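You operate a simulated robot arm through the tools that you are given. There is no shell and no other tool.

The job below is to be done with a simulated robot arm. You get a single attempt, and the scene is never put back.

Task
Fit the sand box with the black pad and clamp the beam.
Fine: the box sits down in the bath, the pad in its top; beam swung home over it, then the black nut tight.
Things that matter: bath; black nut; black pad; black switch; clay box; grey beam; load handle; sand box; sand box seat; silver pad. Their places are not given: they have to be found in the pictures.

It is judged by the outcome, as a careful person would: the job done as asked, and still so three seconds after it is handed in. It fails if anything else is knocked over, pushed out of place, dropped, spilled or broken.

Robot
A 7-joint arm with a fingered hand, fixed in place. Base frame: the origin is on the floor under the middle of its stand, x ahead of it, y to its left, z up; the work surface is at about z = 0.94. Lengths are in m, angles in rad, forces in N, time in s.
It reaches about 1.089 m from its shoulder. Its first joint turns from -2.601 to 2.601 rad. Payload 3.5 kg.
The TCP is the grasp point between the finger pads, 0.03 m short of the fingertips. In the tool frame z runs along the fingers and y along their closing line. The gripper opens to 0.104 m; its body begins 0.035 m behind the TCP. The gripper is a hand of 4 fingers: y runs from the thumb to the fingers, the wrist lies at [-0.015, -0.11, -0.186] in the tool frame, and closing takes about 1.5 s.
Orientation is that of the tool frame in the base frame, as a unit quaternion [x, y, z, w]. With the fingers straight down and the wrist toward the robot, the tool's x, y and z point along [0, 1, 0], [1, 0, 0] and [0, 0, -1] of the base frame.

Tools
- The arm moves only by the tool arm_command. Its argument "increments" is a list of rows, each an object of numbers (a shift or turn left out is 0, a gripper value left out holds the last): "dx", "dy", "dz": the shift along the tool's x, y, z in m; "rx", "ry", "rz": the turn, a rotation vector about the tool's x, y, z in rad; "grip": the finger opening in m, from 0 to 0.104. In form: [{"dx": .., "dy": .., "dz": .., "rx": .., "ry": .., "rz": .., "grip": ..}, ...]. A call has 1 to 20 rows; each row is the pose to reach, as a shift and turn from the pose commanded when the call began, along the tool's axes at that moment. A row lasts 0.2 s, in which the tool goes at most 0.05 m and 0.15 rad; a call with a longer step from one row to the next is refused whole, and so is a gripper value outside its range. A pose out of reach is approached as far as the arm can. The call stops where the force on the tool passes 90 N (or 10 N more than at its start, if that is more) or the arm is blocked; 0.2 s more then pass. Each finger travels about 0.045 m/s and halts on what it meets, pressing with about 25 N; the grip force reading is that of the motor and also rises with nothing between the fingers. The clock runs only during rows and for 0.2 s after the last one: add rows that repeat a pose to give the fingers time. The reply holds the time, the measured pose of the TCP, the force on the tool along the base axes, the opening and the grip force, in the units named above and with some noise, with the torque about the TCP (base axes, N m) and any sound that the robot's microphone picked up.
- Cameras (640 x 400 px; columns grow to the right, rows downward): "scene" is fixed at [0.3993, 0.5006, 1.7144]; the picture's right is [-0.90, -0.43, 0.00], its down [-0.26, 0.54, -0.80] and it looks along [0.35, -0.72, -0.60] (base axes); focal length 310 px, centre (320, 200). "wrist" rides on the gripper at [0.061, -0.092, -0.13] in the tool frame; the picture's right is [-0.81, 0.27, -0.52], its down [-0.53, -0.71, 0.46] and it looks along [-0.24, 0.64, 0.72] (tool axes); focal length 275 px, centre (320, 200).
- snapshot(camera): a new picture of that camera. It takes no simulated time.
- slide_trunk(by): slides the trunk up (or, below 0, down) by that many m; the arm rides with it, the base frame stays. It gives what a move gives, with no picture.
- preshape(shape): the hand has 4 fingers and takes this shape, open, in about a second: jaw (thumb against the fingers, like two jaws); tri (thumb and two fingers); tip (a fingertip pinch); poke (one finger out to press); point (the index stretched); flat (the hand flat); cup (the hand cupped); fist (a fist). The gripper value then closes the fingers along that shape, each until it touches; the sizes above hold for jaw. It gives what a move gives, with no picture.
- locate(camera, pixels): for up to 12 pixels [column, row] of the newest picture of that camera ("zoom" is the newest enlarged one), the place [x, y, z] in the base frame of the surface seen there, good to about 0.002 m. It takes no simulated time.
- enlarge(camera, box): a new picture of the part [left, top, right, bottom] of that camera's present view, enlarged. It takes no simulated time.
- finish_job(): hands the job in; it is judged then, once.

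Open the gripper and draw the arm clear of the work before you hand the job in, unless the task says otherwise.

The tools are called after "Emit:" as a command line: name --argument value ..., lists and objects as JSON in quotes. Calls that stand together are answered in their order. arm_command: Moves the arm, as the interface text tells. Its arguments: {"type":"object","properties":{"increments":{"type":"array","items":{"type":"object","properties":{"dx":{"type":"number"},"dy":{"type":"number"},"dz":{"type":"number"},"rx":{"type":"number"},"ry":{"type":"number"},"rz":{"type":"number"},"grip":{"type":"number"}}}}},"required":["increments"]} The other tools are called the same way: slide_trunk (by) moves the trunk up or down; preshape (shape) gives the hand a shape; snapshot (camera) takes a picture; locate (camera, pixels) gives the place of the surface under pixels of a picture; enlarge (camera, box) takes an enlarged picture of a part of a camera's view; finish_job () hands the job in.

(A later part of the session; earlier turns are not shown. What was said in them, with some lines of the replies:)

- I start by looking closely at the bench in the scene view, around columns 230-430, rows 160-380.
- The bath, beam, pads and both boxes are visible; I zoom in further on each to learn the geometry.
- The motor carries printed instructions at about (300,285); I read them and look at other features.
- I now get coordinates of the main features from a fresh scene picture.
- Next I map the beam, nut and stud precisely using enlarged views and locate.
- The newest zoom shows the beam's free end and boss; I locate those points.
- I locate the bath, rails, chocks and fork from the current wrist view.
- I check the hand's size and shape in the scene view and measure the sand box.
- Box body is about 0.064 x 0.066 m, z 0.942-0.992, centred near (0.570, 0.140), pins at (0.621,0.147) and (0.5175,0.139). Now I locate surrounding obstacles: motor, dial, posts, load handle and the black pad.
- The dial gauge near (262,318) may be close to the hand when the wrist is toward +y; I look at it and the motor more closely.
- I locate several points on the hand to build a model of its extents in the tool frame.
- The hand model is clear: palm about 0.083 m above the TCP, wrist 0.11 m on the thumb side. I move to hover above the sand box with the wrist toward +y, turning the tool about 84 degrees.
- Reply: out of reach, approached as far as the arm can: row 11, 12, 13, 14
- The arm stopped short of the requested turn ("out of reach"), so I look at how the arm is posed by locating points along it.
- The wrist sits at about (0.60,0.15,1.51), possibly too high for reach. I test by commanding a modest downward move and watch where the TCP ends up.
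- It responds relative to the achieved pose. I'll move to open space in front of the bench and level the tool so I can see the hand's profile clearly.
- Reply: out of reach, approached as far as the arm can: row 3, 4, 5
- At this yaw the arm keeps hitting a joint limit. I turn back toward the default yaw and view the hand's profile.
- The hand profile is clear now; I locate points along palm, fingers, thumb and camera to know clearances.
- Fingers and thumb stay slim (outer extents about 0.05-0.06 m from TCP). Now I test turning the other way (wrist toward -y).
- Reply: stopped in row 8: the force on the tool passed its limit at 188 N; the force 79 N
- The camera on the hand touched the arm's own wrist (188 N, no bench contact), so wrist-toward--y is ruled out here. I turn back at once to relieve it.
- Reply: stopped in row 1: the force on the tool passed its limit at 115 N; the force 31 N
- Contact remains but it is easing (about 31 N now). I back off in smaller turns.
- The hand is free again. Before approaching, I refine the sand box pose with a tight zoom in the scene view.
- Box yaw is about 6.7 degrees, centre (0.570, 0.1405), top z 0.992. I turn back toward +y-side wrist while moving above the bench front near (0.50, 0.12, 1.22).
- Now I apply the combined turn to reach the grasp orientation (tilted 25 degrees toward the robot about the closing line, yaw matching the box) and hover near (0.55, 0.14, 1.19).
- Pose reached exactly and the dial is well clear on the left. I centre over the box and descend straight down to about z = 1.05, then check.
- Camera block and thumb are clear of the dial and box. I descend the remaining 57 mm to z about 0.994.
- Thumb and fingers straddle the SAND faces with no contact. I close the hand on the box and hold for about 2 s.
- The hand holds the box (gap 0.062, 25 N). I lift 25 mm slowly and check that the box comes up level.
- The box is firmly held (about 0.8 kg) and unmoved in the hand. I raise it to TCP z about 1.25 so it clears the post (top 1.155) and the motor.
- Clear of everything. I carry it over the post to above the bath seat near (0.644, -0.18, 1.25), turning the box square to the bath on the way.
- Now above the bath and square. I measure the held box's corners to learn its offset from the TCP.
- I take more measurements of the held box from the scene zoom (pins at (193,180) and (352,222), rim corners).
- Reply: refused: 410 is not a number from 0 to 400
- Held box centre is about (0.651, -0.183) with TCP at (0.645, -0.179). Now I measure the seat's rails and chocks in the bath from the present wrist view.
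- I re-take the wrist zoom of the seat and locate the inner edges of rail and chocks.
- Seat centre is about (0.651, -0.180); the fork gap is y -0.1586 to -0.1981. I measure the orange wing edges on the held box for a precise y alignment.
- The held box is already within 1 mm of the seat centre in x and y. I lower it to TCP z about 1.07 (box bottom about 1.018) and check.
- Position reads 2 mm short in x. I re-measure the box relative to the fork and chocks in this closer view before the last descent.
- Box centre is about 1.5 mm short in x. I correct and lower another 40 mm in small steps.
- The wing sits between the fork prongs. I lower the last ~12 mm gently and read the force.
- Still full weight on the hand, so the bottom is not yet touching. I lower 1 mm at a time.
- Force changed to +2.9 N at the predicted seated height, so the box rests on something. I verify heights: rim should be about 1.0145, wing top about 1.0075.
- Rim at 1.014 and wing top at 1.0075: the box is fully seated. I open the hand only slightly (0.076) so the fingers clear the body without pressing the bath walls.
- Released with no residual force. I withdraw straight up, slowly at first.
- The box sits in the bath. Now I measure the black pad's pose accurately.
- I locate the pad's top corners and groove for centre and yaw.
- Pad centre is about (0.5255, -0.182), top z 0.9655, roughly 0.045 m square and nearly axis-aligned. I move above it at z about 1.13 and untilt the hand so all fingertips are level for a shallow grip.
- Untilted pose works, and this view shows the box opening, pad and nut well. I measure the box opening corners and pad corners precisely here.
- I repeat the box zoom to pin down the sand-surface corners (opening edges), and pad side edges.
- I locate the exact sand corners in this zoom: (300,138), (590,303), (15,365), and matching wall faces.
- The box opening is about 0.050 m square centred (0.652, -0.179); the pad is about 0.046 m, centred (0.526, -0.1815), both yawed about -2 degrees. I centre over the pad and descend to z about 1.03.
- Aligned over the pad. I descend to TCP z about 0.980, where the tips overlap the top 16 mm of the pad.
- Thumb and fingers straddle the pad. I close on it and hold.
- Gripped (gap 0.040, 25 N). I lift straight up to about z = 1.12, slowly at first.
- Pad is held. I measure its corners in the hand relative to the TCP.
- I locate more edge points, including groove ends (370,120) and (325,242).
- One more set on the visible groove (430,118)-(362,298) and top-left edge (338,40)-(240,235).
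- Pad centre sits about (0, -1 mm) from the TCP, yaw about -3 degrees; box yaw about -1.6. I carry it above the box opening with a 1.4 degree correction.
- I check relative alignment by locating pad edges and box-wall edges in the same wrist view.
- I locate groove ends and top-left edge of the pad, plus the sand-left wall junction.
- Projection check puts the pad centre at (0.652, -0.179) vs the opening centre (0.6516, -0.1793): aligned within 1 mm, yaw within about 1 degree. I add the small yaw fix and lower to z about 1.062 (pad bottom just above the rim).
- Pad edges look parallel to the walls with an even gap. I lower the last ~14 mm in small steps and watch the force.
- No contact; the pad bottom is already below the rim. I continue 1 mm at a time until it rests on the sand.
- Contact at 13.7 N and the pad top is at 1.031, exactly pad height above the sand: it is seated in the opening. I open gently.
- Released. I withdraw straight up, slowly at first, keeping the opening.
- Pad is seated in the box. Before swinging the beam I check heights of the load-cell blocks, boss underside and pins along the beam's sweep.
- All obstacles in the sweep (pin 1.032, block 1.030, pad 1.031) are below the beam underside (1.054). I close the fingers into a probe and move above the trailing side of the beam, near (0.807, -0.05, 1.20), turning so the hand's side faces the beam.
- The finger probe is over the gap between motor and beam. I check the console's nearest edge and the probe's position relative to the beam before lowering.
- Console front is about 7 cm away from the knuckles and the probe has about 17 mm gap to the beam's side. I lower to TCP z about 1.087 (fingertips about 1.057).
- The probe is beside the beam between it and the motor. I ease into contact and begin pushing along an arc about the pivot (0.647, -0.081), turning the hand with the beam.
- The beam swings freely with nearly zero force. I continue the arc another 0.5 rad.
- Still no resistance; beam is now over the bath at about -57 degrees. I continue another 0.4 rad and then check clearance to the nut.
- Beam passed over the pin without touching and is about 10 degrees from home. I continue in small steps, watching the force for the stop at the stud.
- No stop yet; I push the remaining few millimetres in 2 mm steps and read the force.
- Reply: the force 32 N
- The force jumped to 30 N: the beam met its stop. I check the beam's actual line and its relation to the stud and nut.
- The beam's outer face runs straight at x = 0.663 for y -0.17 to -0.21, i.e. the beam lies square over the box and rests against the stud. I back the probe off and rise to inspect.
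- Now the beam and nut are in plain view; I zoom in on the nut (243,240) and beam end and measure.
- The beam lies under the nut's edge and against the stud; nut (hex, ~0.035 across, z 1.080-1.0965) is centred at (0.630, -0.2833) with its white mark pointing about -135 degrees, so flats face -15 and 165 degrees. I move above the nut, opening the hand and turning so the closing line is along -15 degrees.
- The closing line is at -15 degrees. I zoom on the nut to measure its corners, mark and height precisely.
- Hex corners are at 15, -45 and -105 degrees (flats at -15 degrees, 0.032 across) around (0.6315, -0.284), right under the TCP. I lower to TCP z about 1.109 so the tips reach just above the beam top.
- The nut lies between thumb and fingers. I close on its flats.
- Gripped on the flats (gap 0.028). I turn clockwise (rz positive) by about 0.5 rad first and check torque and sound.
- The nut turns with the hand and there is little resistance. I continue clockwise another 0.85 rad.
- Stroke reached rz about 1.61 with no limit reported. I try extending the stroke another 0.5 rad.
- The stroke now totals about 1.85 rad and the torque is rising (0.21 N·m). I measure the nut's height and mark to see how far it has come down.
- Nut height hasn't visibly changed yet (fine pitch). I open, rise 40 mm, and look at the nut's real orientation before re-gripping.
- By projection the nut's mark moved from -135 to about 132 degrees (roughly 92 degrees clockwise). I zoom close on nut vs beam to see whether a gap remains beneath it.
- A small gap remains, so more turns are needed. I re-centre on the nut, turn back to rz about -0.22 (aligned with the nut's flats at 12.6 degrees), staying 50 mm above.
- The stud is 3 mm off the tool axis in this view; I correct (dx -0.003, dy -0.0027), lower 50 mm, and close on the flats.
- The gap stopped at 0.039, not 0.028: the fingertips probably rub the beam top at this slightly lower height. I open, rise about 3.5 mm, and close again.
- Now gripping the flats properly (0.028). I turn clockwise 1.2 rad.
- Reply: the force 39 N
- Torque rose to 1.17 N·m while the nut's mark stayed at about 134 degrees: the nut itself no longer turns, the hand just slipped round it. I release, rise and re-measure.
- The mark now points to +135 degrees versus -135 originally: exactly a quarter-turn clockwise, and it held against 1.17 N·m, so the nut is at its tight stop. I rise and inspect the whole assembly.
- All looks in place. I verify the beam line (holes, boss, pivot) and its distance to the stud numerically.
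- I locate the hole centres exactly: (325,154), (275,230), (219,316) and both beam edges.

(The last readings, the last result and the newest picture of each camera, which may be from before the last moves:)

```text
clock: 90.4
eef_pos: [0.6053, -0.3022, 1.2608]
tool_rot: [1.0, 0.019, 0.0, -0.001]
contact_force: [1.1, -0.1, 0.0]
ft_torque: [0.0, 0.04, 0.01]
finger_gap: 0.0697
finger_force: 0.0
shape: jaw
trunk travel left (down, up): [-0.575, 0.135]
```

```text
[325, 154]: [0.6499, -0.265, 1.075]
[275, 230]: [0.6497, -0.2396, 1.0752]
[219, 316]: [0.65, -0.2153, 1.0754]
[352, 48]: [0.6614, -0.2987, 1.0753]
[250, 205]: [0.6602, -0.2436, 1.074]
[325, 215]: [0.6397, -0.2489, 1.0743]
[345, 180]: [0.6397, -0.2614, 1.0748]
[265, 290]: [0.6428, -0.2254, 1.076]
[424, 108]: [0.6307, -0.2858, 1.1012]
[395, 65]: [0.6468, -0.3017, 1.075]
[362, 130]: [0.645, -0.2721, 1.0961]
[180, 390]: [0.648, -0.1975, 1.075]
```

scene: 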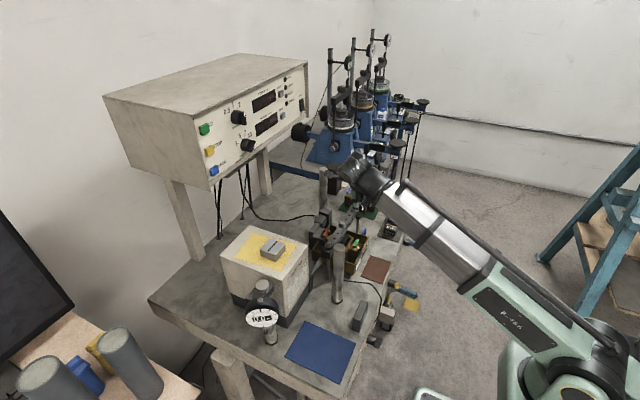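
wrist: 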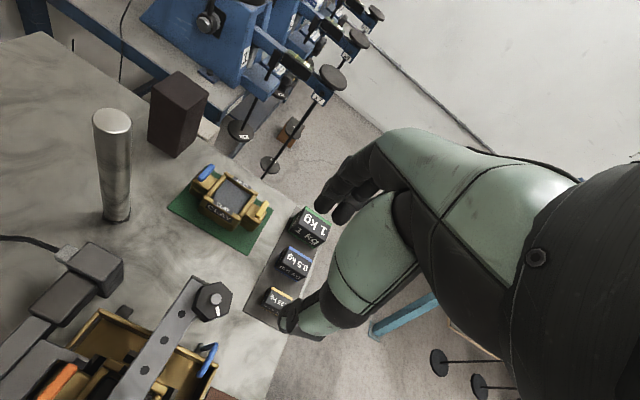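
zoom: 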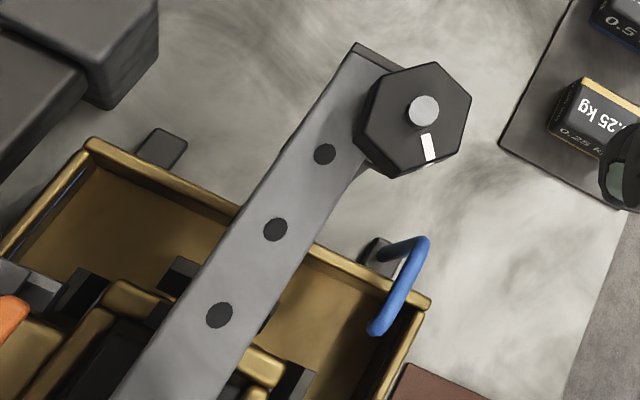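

The beam holes lie exactly on x = 0.650 from y -0.215 to -0.265: the beam is perfectly square, home against the stud. For certainty I give the nut one more short, well-aligned tightening twist; first I go back above it with the closing line at -45 degrees.

Emit:
arm_command --increments '[{"dx": 0.0043, "dy": -0.0027, "dz": 0.01, "rz": -0.125, "grip": 0.07}, {"dx": 0.0086, "dy": -0.0055, "dz": 0.03, "rz": -0.25}, {"dx": 0.013, "dy": -0.0082, "dz": 0.05, "rz": -0.374}, {"dx": 0.0173, "dy": -0.0109, "dz": 0.07, "rz": -0.499}, {"dx": 0.0216, "dy": -0.0137, "dz": 0.09, "rz": -0.623}, {"dx": 0.0259, "dy": -0.0164, "dz": 0.1, "rz": -0.748}, {"dx": 0.0259, "dy": -0.0164, "dz": 0.1, "rz": -0.748}]'

Emit:
enlarge --camera "wrist" --box '[200, 200, 360, 320]'

```text
clock: 92.0
eef_pos: [0.6311, -0.2841, 1.1598]
tool_rot: [0.923, 0.384, -0.001, -0.001]
contact_force: [0.1, 0.2, 0.4]
ft_torque: [0.06, -0.01, 0.01]
finger_gap: 0.0697
finger_force: 0.0
shape: jaw
trunk travel left (down, up): [-0.575, 0.135]
```

```text
3.33 times, centred on (280, 260) of wrist
```

zoom: 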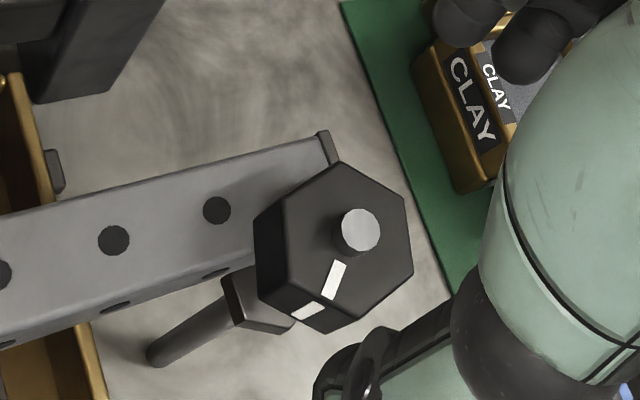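

Centred within 0.5 mm and aligned to the flats. I lower to z about 1.110 and close.

Emit:
arm_command --increments '[{"dz": 0.02}, {"dz": 0.038}, {"dz": 0.0495}, {"dz": 0.0495, "grip": 0.055}, {"dz": 0.0495, "grip": 0.04}, {"dz": 0.0495, "grip": 0.025}, {"dz": 0.0495, "grip": 0.015}, {"dz": 0.0495, "grip": 0.015}, {"dz": 0.0495, "grip": 0.015}, {"dz": 0.0495, "grip": 0.015}]'

Emit:
enlarge --camera "wrist" --box '[200, 180, 400, 340]'

```text
clock: 94.2
eef_pos: [0.6315, -0.2836, 1.1103]
tool_rot: [0.924, 0.383, 0.0, -0.002]
contact_force: [-2.4, 0.6, -3.8]
ft_torque: [-0.02, 0.03, -0.05]
finger_gap: 0.0278
finger_force: 25.0
shape: jaw
trunk travel left (down, up): [-0.575, 0.135]
```

```text
2.50 times, centred on (300, 260) of wrist
```

zoom: 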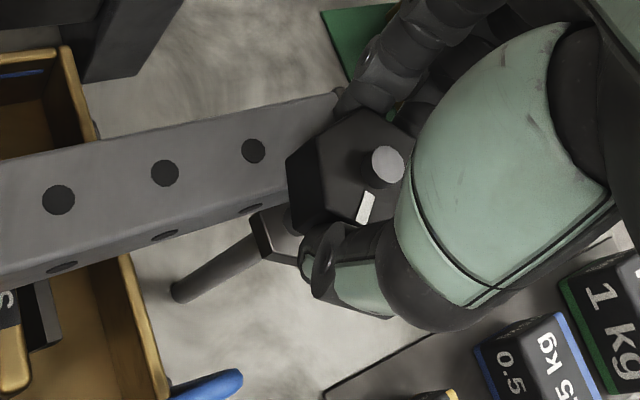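

Gripped on the flats (0.0278). I apply a short clockwise twist of 0.25 rad and watch torque and mark.

Emit:
arm_command --increments '[{"rz": 0.06}, {"rz": 0.12}, {"rz": 0.18}, {"rz": 0.25}, {"rz": 0.25}]'

Emit:
enlarge --camera "wrist" --box '[200, 180, 400, 340]'

Emit:
enlarge --camera "scene" --box '[340, 195, 372, 220]'

```text
clock: 95.4
eef_pos: [0.6321, -0.2831, 1.1104]
tool_rot: [0.964, 0.264, -0.001, -0.003]
contact_force: [3.7, 5.9, -7.1]
ft_torque: [0.07, -0.15, 0.16]
finger_gap: 0.0266
finger_force: 24.9
shape: jaw
trunk travel left (down, up): [-0.575, 0.135]
```

```text
2.50 times, centred on (300, 260) of wrist
```

zoom: 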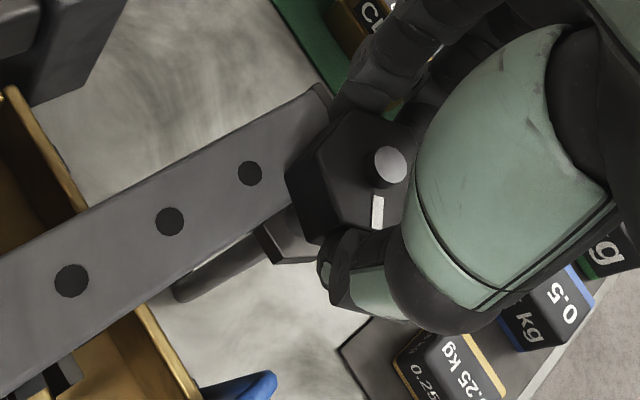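

```text
16.00 times, centred on (356, 208) of scene
```

zoom: 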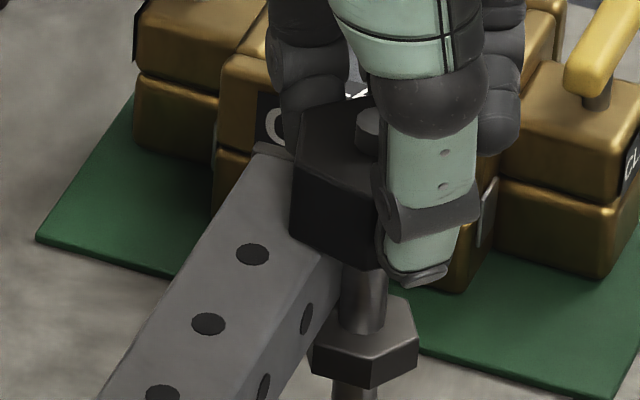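

The nut did not move (mark fixed in the bench frame while the hand turned), so it is tight. I open without turning back, rise, and verify.

Emit:
arm_command --increments '[{"grip": 0.035}, {"grip": 0.05}, {"grip": 0.065}, {"grip": 0.07}, {"grip": 0.07}, {"dz": -0.02}, {"dz": -0.05}, {"dz": -0.09}, {"dz": -0.12}]'

Emit:
enlarge --camera "scene" --box '[340, 195, 372, 220]'

Emit:
snapshot --camera "wrist"

```text
clock: 97.4
eef_pos: [0.6331, -0.2845, 1.2301]
tool_rot: [0.964, 0.264, 0.0, -0.003]
contact_force: [-0.6, 0.2, -0.5]
ft_torque: [0.04, 0.01, -0.02]
finger_gap: 0.0696
finger_force: 0.1
shape: jaw
trunk travel left (down, up): [-0.575, 0.135]
```

```text
16.00 times, centred on (356, 208) of scene
```

zoom: 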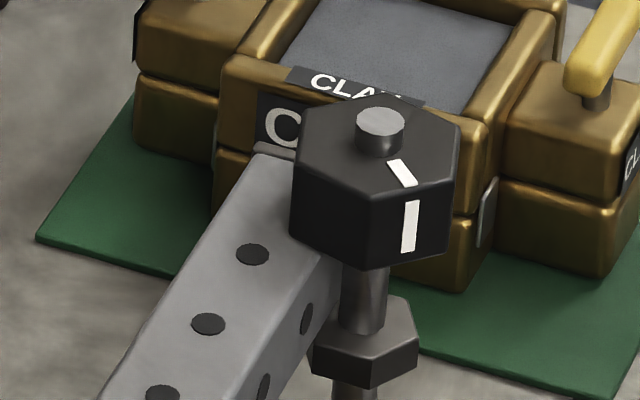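

```text
taken
```

wrist: 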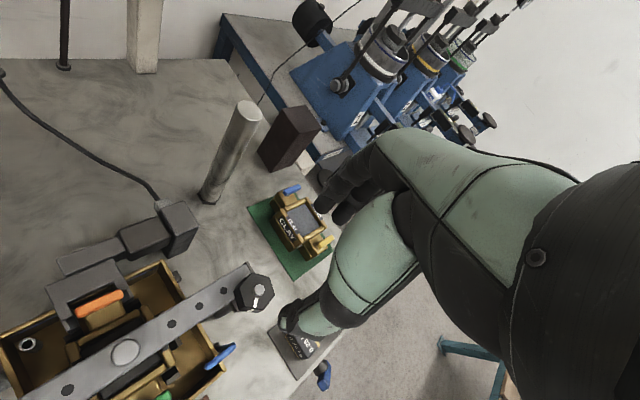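

Nut mark unchanged, beam clamped. I retract the arm up and back, clear of the work.

Emit:
arm_command --increments '[{"dx": -0.0158, "dy": 0.0022, "dz": -0.03, "rz": -0.1}, {"dx": -0.0317, "dy": 0.0045, "dz": -0.06, "rz": -0.2}, {"dx": -0.0475, "dy": 0.0067, "dz": -0.09, "rz": -0.3}, {"dx": -0.0633, "dy": 0.0089, "dz": -0.12, "rz": -0.4}, {"dx": -0.0791, "dy": 0.0111, "dz": -0.14, "rz": -0.5}, {"dx": -0.095, "dy": 0.0134, "dz": -0.16, "rz": -0.6}, {"dx": -0.1108, "dy": 0.0156, "dz": -0.18, "rz": -0.7}, {"dx": -0.1266, "dy": 0.0178, "dz": -0.2, "rz": -0.8}]'

Emit:
snapshot --camera "scene"

Emit:
enlarge --camera "scene" --box '[290, 170, 420, 290]'

```text
clock: 99.2
eef_pos: [0.5303, -0.3651, 1.4319]
tool_rot: [0.785, 0.619, 0.001, -0.001]
contact_force: [0.1, 0.0, 0.1]
ft_torque: [-0.01, 0.03, -0.03]
finger_gap: 0.0698
finger_force: 0.0
shape: jaw
trunk travel left (down, up): [-0.575, 0.135]
```

```text
taken
```

scene: 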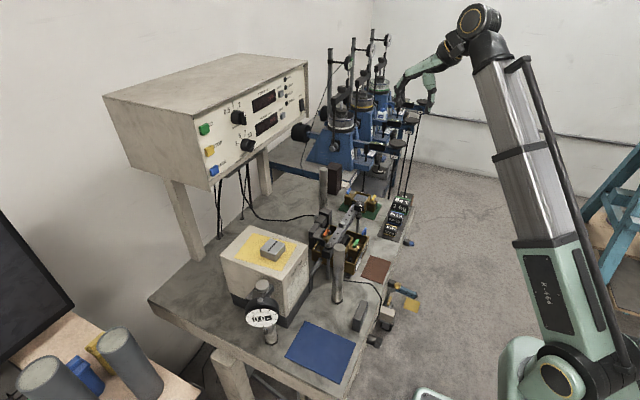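

```text
3.33 times, centred on (355, 230) of scene
```

zoom: 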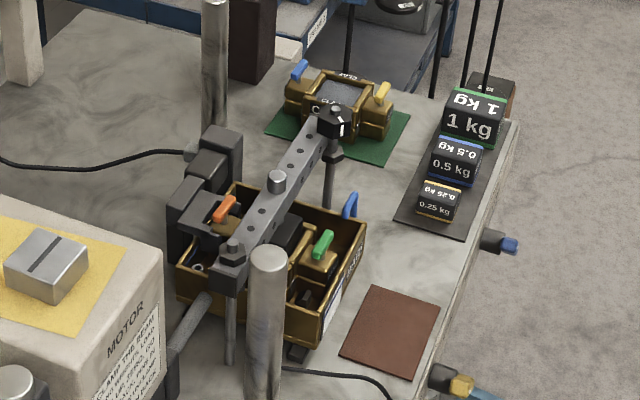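

Everything is in place: box in the bath, pad in its top, beam over it and nut tight; nothing else has moved. I open the hand fully and confirm the pad and box heights one last time.

Emit:
arm_command --increments '[{"grip": 0.09}, {"grip": 0.104}, {"grip": 0.104}, {"grip": 0.104}]'

Emit:
enlarge --camera "scene" --box '[325, 215, 385, 260]'

Emit:
locate --camera "zoom" --pixels '[[275, 160], [285, 130], [330, 170], [345, 195], [355, 145], [130, 100], [215, 60], [150, 190], [250, 190], [105, 120], [310, 215], [375, 165]]'

```text
clock: 100.2
eef_pos: [0.5313, -0.3661, 1.4321]
tool_rot: [0.785, 0.62, 0.0, -0.001]
contact_force: [-0.1, 0.5, 0.7]
ft_torque: [0.02, -0.03, -0.01]
finger_gap: 0.1037
finger_force: 0.1
shape: jaw
trunk travel left (down, up): [-0.575, 0.135]
```

```text
8.89 times, centred on (355, 238) of scene
```

zoom: 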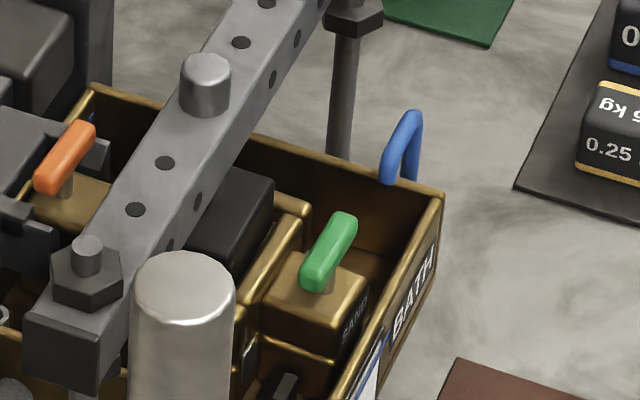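

```text
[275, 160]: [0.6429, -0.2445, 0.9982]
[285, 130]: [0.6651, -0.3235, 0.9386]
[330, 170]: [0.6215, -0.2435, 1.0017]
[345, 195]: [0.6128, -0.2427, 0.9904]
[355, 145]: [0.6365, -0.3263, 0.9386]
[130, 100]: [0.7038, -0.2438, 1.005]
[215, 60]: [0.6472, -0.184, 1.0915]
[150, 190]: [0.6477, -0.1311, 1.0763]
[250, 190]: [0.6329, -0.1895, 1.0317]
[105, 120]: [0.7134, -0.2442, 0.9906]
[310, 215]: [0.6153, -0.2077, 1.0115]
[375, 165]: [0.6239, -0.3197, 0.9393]
```

Pad top reads 1.032 and the box rim 1.012-1.014, so both are seated. The beam is square over the pad, the nut is tight, and the arm is clear with the hand open, so I hand the job in.

Emit:
finish_job

```text
The job is handed in.
```

The job is handed in. The sand box is down in the bath with the black pad in its top, the beam is home over it, and the black nut is tight.

- **Box and pad:** the box rests on the bath floor between the rails, with its end wing in the load-cell fork. The pad sits flat on the sand inside the box opening.
- **Beam:** I swung it round until it met the far stud. Its hole centres now line up square across the box.
- **Nut:** it turned a quarter-turn clockwise and then would not go further. On the next attempt it held at about 1.2 N·m, and one last short twist did not move it. The drop was too small to measure, so I'm calling it tight because it stopped turning.

Early on, the hand's camera bumped the arm's own wrist while I was testing an orientation, before I had touched anything on the bench. From the pictures, nothing else on the bench had moved. I left the arm raised clear of the work with the hand open.
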